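You operate a simulated robot arm through the tools that you are given. There is no shell and no other tool. Be economical: measure what you need, move in short steps, check, and stop when the job is done.

You are at the controls of a simulated robot arm. One attempt, no reset.

## Task
Slide the white card along the top of the shelf cart until it stands next to the fat bush.
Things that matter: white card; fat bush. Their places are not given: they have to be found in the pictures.

The check looks at the end state, three seconds after you hand in, the way a careful person would. Anything else that was tipped, shoved, dropped, spilled or broken makes it a failure.

## Robot
A 6-joint arm with a two-finger parallel gripper, fixed in place. Base frame: the origin is at the foot of the arm, x ahead of it, y to its left, z up; the work surface is at about z = 820. Readings come in mm, degrees, newtons and seconds.
With the tool pointing down near the work surface it reaches from about 260 to 680 mm from the base axis. Its first joint turns from -66.0 to 66.0 degrees. Payload 2.9 kg.
The TCP is the grasp point between the finger pads, 30 mm short of the fingertips. In the tool frame z runs along the fingers and y along their closing line. The gripper opens to 110 mm. The fingers are 20 mm wide and 10 mm thick; the gripper's body (48 by 112 mm) begins 55 mm behind the TCP.
Orientation is told as [roll, pitch, yaw] about the base's x, y, z axes, in that order, counted from this pose: with the fingers straight down and closing along the base's y, the tool's x points along the base's -x, its y along +y and its z along -z.

## Interface
- The arm moves only by the tool move_arm. Its argument "increments" is one flat list of numbers, 7 for each row, row after row: the turn, a rotation vector about the tool's x, y, z in degrees, then the shift along the tool's x, y, z in mm, then the gripper command, from -1 (shut) to 1 (fully open), values between in proportion. In form: [wx, wy, wz, x, y, z, grip, wx, wy, wz, x, y, z, grip, ...]. A call has 1 to 10 rows; each row shifts and turns the commanded pose from where the row before left it, along the tool's axes as they then stand. A row lasts 0.2 s, in which the tool goes at most 50 mm and 8.6 degrees; a call with a longer step from one row to the next is refused whole, and so is a gripper value outside its range. A pose out of reach is approached as far as the arm can. The call stops where the force on the tool passes 40 N (or 10 N more than at its start, if that is more) or the arm is blocked; 0.2 s more then pass. The fingers move at their own pace (about 108 mm/s each) and stop on an object; they squeeze with about 36 N. The grip force told is the motor's: it shows also when the fingers shut on nothing. Time passes only in rows, and 0.2 s behind the last, so rows that do not move let the fingers close. The reply holds the time, the measured pose of the TCP, the force on the tool along the base axes, the opening and the grip force, in the units named above and with some noise.
- Cameras (640 x 400 px; columns grow to the right, rows downward): "scene" is fixed at [80.3, 438.8, 1397.6]; the picture's right is [-0.80, -0.60, 0.00], its down [-0.36, 0.48, -0.80] and it looks along [0.48, -0.64, -0.60] (base axes); focal length 332 px, centre (320, 200). "wrist" rides on the gripper at [-36, 0, -57] in the tool frame; the picture's right is [0.00, -1.00, 0.00], its down [0.97, 0.00, -0.24] and it looks along [0.24, 0.00, 0.97] (tool axes); focal length 218 px, centre (320, 200).
- capture(camera): a new picture of that camera. No time passes.
- probe_pixels(camera, pixels): for up to 12 pixels [column, row] of the newest picture of that camera ("zoom" is the newest enlarged one), the place [x, y, z] in the base frame of the surface seen there, good to about 2 mm, but the place of the scene camera against the robot may be out by one fixed shift of up to 25 mm in any direction. No time passes.
- inspect(camera, box): a new picture of the part [left, top, right, bottom] of that camera's present view, enlarged. No time passes.
- finish_job(): hands the job in; it is judged then, once.

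Work in short steps. Measure before you move; look again where a grasp or a placing could have gone wrong, and mend it. You have 60 turns and 20 pictures in all, those below and enlarged ones among them. Open the gripper and draw the arm clear of the work before you hand the job in, unless the task says otherwise; then end with one line.

The tools are called after "Request:" as a command line: name --argument value ..., lists and objects as JSON in quotes. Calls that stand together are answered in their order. move_arm: Moves the arm, as the interface text tells. Its arguments: {"type":"object","properties":{"increments":{"type":"array"}},"required":["increments"]} The other tools are called the same way: capture (camera) takes a picture; probe_pixels (camera, pixels) gives the place of the surface under pixels of a picture; inspect (camera, box) takes an enlarged picture of a part of a camera's view; finish_job () hands the job in.

At the start:

```text
time_s: 0.0
position: [487.0, -107.7, 1023.6]
tool_rot: [0.0, 0.0, 0.0]
wrist_force: [0.6, 0.4, 0.5]
grip_width: 110.0
gripper_force: 0.1
```

scene: 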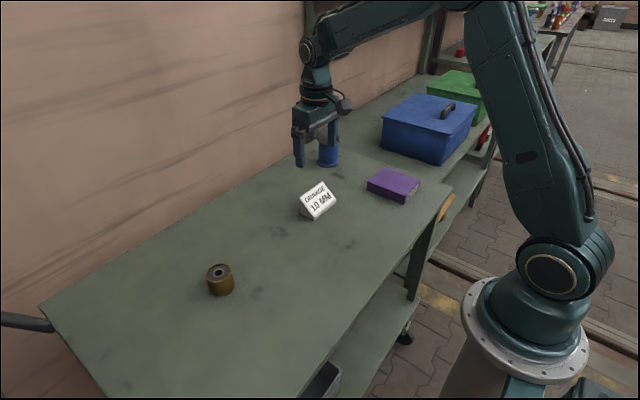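
wrist: 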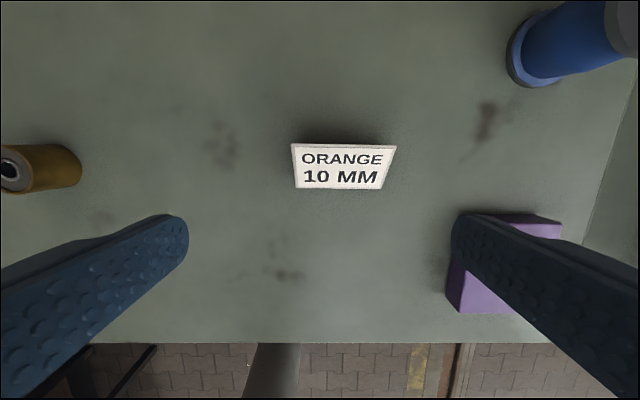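

The white card "ORANGE 10 MM" is at about scene (318,200); bush candidates are the brown ring at (220,280) and the blue cylinder at (328,153). I enlarge both views to tell them apart.

Request:
inspect --camera "scene" --box '[180, 120, 440, 310]'

Request:
probe_pixels --camera "wrist" --pixels '[[297, 147], [392, 147], [385, 187], [299, 187], [343, 168], [343, 135], [10, 168], [60, 165], [75, 150], [40, 190], [550, 50], [520, 60]]'

```text
2.11 times, centred on (310, 215) of scene
```

zoom: 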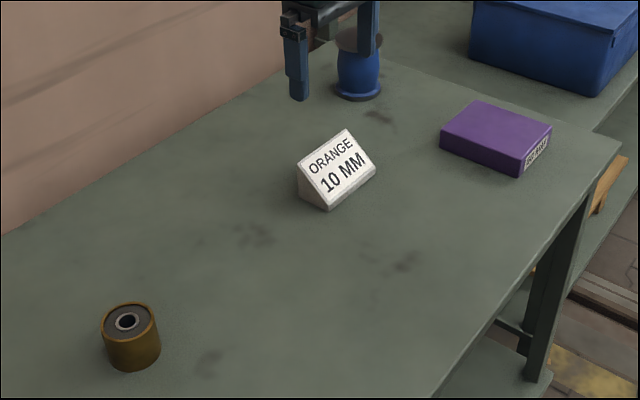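

```text
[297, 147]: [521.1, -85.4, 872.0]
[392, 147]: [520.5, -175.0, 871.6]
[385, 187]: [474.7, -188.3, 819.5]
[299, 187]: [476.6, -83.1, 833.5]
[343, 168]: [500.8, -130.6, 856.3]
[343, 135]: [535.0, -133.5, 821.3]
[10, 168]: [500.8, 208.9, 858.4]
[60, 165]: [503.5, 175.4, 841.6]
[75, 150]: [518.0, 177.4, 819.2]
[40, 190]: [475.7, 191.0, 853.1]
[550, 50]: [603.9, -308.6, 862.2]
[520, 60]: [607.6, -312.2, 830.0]
```

The brown ring looks like a thick rubber bush, but the blue object is half hidden by the gripper. I move the arm 240 mm to +y, high above everything, to look down on the bush and clear the view of the blue object.

Request:
move_arm --increments '[0, 0, 0, 0, 48, 0, 1, 0, 0, 0, 0, 48, 0, 1, 0, 0, 0, 0, 48, 0, 1, 0, 0, 0, 0, 48, 0, 1, 0, 0, 0, 0, 48, 0, 1]'

Request:
capture --camera "wrist"

Request:
inspect --camera "scene" --box '[260, 100, 440, 220]'

```text
time_s: 1.2
position: [486.5, 131.0, 1022.8]
tool_rot: [-0.1, -0.1, 0.0]
wrist_force: [1.1, 0.2, 0.2]
grip_width: 110.3
gripper_force: 0.1
```

```text
16 pictures are left
```

wrist: 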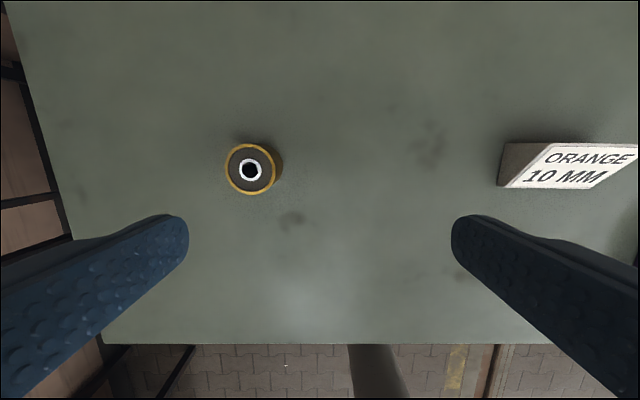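

```text
3.33 times, centred on (350, 160) of scene
```

zoom: 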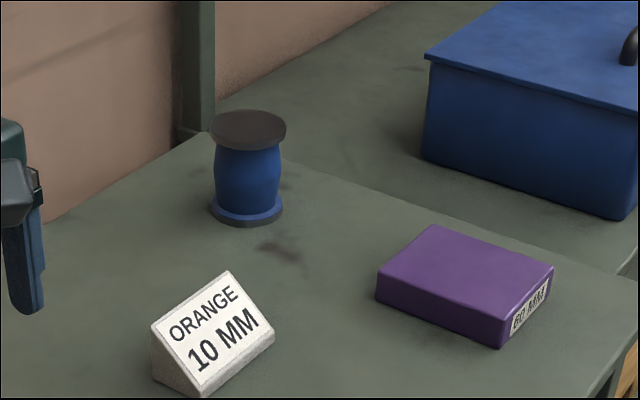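

The blue object is a spool or lidded jar with no bore, while the brown one at wrist (250,168) is a thick-walled sleeve, so that is the fat bush. I measure its extents and the card's left end.

Request:
probe_pixels --camera "wrist" --pixels '[[228, 168], [272, 168], [281, 168], [250, 146], [250, 193], [240, 168], [501, 184], [503, 145], [510, 165], [550, 144], [513, 187], [545, 145]]'

Request:
inspect --camera "wrist" --box '[440, 120, 640, 220]'

```text
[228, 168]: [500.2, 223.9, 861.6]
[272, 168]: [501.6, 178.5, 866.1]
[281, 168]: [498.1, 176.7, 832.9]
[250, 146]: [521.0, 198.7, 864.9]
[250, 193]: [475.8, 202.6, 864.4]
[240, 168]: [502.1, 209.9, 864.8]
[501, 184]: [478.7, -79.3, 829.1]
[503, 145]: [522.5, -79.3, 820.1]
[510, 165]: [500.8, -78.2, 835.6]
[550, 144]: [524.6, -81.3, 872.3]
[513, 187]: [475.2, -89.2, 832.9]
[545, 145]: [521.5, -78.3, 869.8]
```

```text
3.20 times, centred on (540, 170) of wrist
```

zoom: 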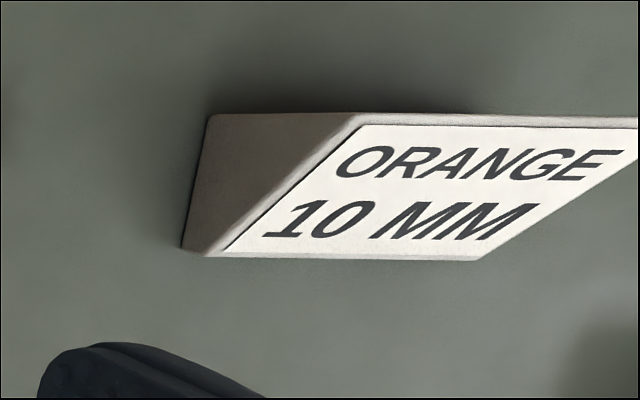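

Bush: centre about (499,200), radius 23, near edge y≈177. Card: x 475–523, y −79 to −179, top z 872, with a vertical back and a short vertical front lip. I will grip it across x so that no finger comes between card and bush, so first I turn the tool 90° in place.

Request:
move_arm --increments '[0, 0, 8.5, 0, 0, 0, 1, 0, 0, 8.5, 0, 0, 0, 1, 0, 0, 8.5, 0, 0, 0, 1, 0, 0, 8.5, 0, 0, 0, 1, 0, 0, 8.5, 0, 0, 0, 1, 0, 0, 8.5, 0, 0, 0, 1, 0, 0, 8.5, 0, 0, 0, 1, 0, 0, 8.5, 0, 0, 0, 1, 0, 0, 8.5, 0, 0, 0, 1, 0, 0, 8.5, 0, 0, 0, 1]'

```text
time_s: 3.4
position: [486.9, 132.1, 1023.6]
tool_rot: [0.1, 0.1, -85.1]
wrist_force: [-0.2, -0.2, 0.2]
grip_width: 110.1
gripper_force: 0.0
```

The tool is at yaw −85°. I finish the turn and travel at height to above the card at (499,−129).

Request:
move_arm --increments '[0, 0, 5, 0, 0, 0, 1, 0, 0, 0, -45, 2, 0, 1, 0, 0, 0, -45, 2, 0, 1, 0, 0, 0, -45, 2, 0, 1, 0, 0, 0, -45, 2, 0, 1, 0, 0, 0, -45, 2, 0, 1, 0, 0, 0, -36, 2, 0, 1, 0, 0, 0, 0, 0, 0, 1]'

Request:
capture --camera "wrist"

```text
time_s: 5.2
position: [499.6, -129.0, 1026.5]
tool_rot: [0.1, 0.0, -90.0]
wrist_force: [-0.5, 0.0, -0.3]
grip_width: 110.0
gripper_force: 0.1
```

```text
13 pictures are left
```

wrist: 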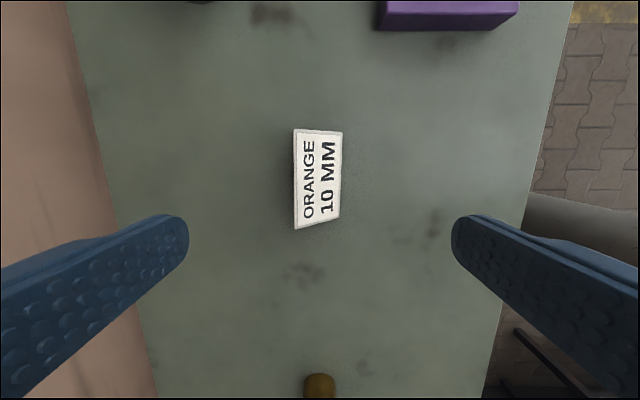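

The card is centred between the fingers at wrist (318,180), with the purple box and spool clear of them. I measure the card's edges from this view to fix its ends.

Request:
probe_pixels --camera "wrist" --pixels '[[297, 132], [296, 225], [339, 135], [338, 216], [341, 175], [295, 180], [337, 175], [319, 374], [319, 380], [310, 135], [310, 224], [325, 220]]'

```text
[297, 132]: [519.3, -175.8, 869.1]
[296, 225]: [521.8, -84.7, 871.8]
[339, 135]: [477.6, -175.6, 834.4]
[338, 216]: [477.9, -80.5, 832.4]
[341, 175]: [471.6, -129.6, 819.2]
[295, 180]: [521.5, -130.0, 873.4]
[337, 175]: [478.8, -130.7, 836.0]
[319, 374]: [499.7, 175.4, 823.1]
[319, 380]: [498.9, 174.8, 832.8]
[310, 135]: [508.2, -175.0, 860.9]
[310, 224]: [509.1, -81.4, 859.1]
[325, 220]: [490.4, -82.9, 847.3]
```

Card centre is confirmed at about (499,−129), and its front lip is vertical below z≈833. I descend to TCP z≈854, putting the fingertips about 4 mm above the surface, with the gripper open around the card.

Request:
move_arm --increments '[0, 0, 0, 0, 0, 40, 1, 0, 0, 0, 0, 0, 40, 1, 0, 0, 0, 0, 0, 40, 1, 0, 0, 0, 0, 0, 25, 1, 0, 0, 0, 0, 0, 15, 1, 0, 0, 0, 0, 0, 7, 1, 0, 0, 0, 0, 0, 0, 1, 0, 0, 0, 0, 0, 0, 1]'

```text
time_s: 7.0
position: [499.6, -129.4, 858.1]
tool_rot: [0.0, 0.0, -90.0]
wrist_force: [0.4, 0.4, -0.8]
grip_width: 109.9
gripper_force: 0.1
```

Readings show TCP z 858 with no contact. I go 4 mm lower and close the gripper gradually onto the 48 mm depth.

Request:
move_arm --increments '[0, 0, 0, 0, 0, 4, 1, 0, 0, 0, 0, 0, 0, 0.3, 0, 0, 0, 0, 0, 0, 0.0, 0, 0, 0, 0, 0, 0, -0.1, 0, 0, 0, 0, 0, 0, -0.16, 0, 0, 0, 0, 0, 0, -0.2, 0, 0, 0, 0, 0, 0, -0.2]'

Request:
capture --camera "scene"

```text
time_s: 8.6
position: [499.5, -129.9, 853.8]
tool_rot: [0.1, 0.0, -90.1]
wrist_force: [0.1, 1.0, 1.7]
grip_width: 49.2
gripper_force: 36.4
```

```text
12 pictures are left
```

scene: 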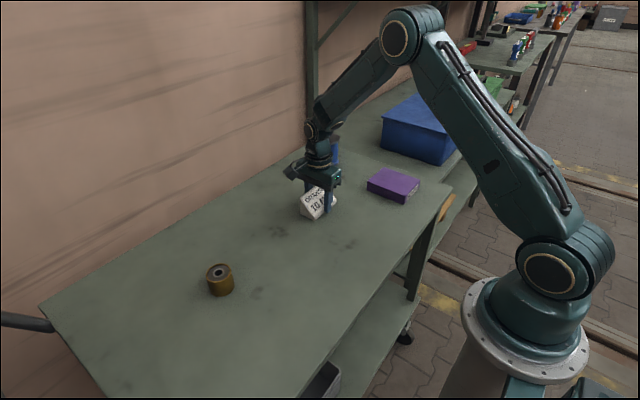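

The card is held: opening 49.2 mm, grip force 36 N. I slide it along the surface toward the bush in 20 mm steps.

Request:
move_arm --increments '[0, 0, 0, 10, 0, 0, -0.2, 0, 0, 0, 20, 0, 0, -0.2, 0, 0, 0, 20, 0, 0, -0.2, 0, 0, 0, 20, 0, 0, -0.2, 0, 0, 0, 20, 0, 0, -0.2, 0, 0, 0, 20, 0, 0, -0.2, 0, 0, 0, 20, 0, 0, -0.2, 0, 0, 0, 20, 0, 0, -0.2, 0, 0, 0, 20, 0, 0, -0.2, 0, 0, 0, 10, 0, 0, -0.2]'

Request:
capture --camera "scene"

Request:
capture --camera "wrist"

```text
time_s: 10.8
position: [500.3, 51.4, 853.5]
tool_rot: [0.0, 0.0, -90.0]
wrist_force: [-0.2, -3.2, 8.3]
grip_width: 49.3
gripper_force: 36.3
```

```text
11 pictures are left
```

scene: 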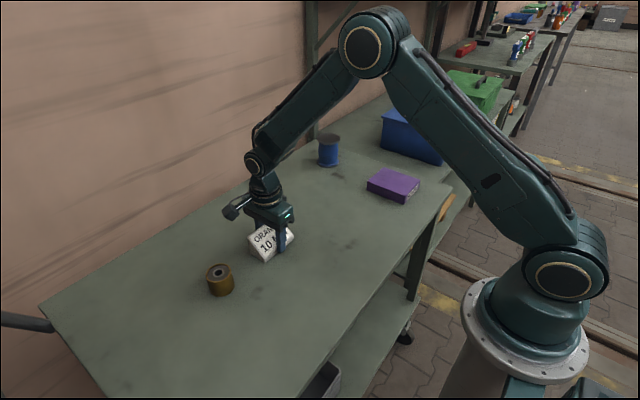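

```text
10 pictures are left
```

wrist: 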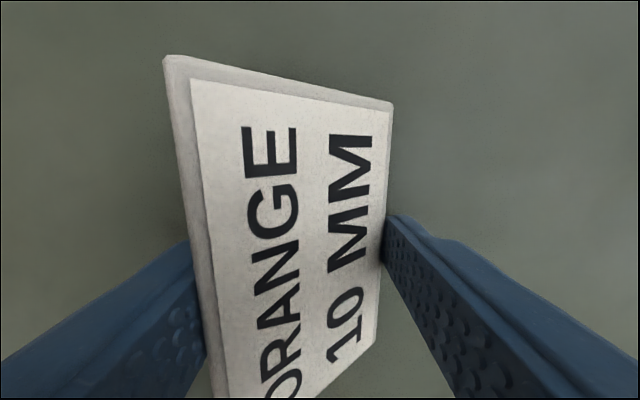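

The card has followed and stays square. I check its trailing end in the wrist view and the gap to the bush in the scene view.

Request:
probe_pixels --camera "wrist" --pixels '[[168, 60], [388, 108], [300, 92]]'

Request:
probe_pixels --camera "scene" --pixels '[[254, 248], [258, 255], [251, 243], [232, 280], [229, 268], [219, 266], [222, 290]]'

```text
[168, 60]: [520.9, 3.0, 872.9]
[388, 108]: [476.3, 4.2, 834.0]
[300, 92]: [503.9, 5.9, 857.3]
```

```text
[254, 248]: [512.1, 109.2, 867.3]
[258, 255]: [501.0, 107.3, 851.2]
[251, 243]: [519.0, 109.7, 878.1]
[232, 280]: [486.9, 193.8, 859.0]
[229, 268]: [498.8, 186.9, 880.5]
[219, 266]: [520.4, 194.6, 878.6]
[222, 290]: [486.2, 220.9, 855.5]
```

The leading end is at y≈101 and the bush edge at y≈177, a gap of about 75 mm. I slide another 66 mm in small, slowing steps.

Request:
move_arm --increments '[0, 0, 0, 14, 0, 0, -0.2, 0, 0, 0, 16, 0, 0, -0.2, 0, 0, 0, 14, 0, 0, -0.2, 0, 0, 0, 10, 0, 0, -0.2, 0, 0, 0, 7, 0, 0, -0.2, 0, 0, 0, 5, 0, 0, -0.2, 0, 0, 0, 0, 0, 0, -0.2]'

Request:
inspect --camera "scene" --box '[160, 200, 320, 320]'

```text
time_s: 12.4
position: [499.1, 117.5, 853.5]
tool_rot: [0.0, 0.1, -90.1]
wrist_force: [-0.9, -5.3, 19.5]
grip_width: 49.3
gripper_force: 36.3
```

```text
3.33 times, centred on (240, 260) of scene
```

zoom: 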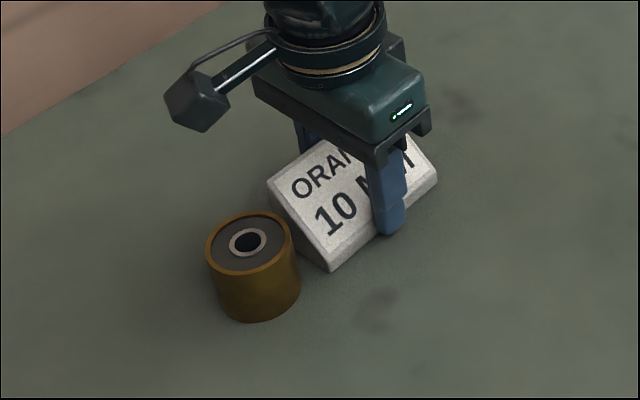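

The card stands beside the bush with a small gap, and the vertical force is 19 N, so the grip is pressing a little. I ease up 1 mm, then open slowly.

Request:
move_arm --increments '[0, 0, 0, 0, 0, -0.5, -0.2, 0, 0, 0, 0, 0, -0.5, -0.2, 0, 0, 0, 0, 0, 0, -0.08, 0, 0, 0, 0, 0, 0, 0.0, 0, 0, 0, 0, 0, 0, 0.3, 0, 0, 0, 0, 0, 0, 0.7, 0, 0, 0, 0, 0, 0, 0.7]'

```text
time_s: 14.0
position: [499.1, 117.5, 853.8]
tool_rot: [0.0, 0.0, -90.0]
wrist_force: [0.1, 0.0, -0.5]
grip_width: 93.5
gripper_force: 0.0
```

The gripper is free: no force, opening 93.5 mm. I rise straight up, then back toward −y clear of the work.

Request:
move_arm --increments '[0, 0, 0, 0, 0, -15, 0.7, 0, 0, 0, 0, 0, -35, 0.7, 0, 0, 0, 0, 0, -45, 0.7, 0, 0, 0, 0, 0, -45, 0.7, 0, 0, 0, 0, 0, -40, 0.7, 0, 0, 0, -40, 0, 0, 0.7, 0, 0, 0, -45, 0, 0, 0.7, 0, 0, 0, 0, 0, 0, 0.7]'

Request:
inspect --camera "scene" --box '[140, 120, 440, 320]'

Request:
capture --camera "wrist"

```text
time_s: 15.8
position: [499.1, 31.8, 1035.5]
tool_rot: [0.0, 0.1, -90.0]
wrist_force: [0.2, -0.1, -0.5]
grip_width: 93.5
gripper_force: 0.1
```

```text
2.00 times, centred on (290, 220) of scene
```

zoom: 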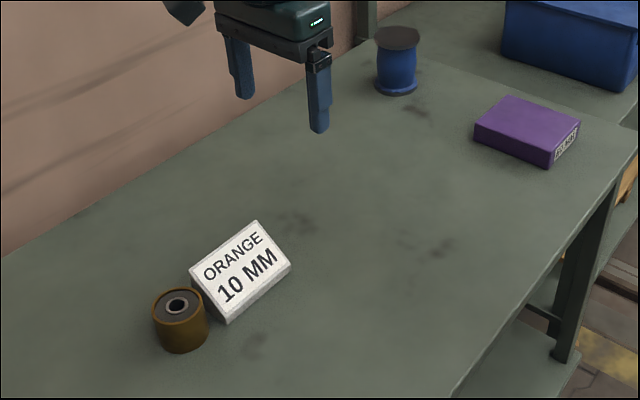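

```text
7 pictures are left
```

wrist: 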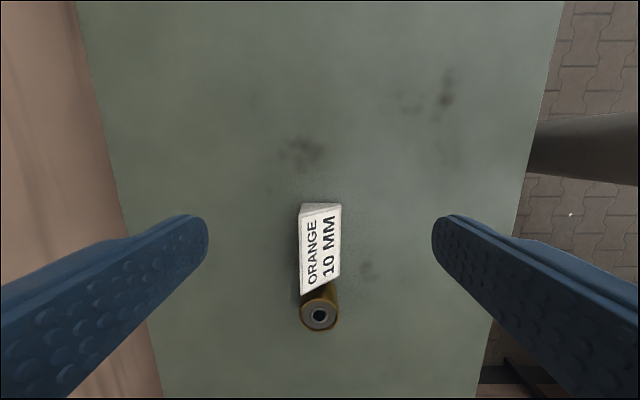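

The card stands upright and square beside the bush. I check that the bush has not moved from centre y≈200 and that a gap remains.

Request:
probe_pixels --camera "wrist" --pixels '[[304, 290], [308, 291], [320, 300], [335, 280], [335, 305], [319, 329], [303, 315], [337, 315], [336, 208]]'

```text
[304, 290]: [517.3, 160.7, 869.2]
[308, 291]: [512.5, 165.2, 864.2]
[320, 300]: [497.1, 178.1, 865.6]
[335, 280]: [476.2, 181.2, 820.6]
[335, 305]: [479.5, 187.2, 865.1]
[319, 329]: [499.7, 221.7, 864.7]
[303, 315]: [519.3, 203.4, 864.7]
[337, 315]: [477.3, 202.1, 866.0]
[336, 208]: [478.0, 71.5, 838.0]
```

The bush is unmoved (y 178–222), the card's end is at y≈166 (a gap of roughly 10 mm), the other objects are undisturbed and the arm is clear. I hand the job in.

Request:
finish_job

```text
The job is handed in.
```

I slid the white "ORANGE 10 MM" card along the cart top and left it upright about 10 mm from the brown bush, which I took to be the fat bush. The bush has not moved, the other objects look undisturbed, and the arm is open and clear.
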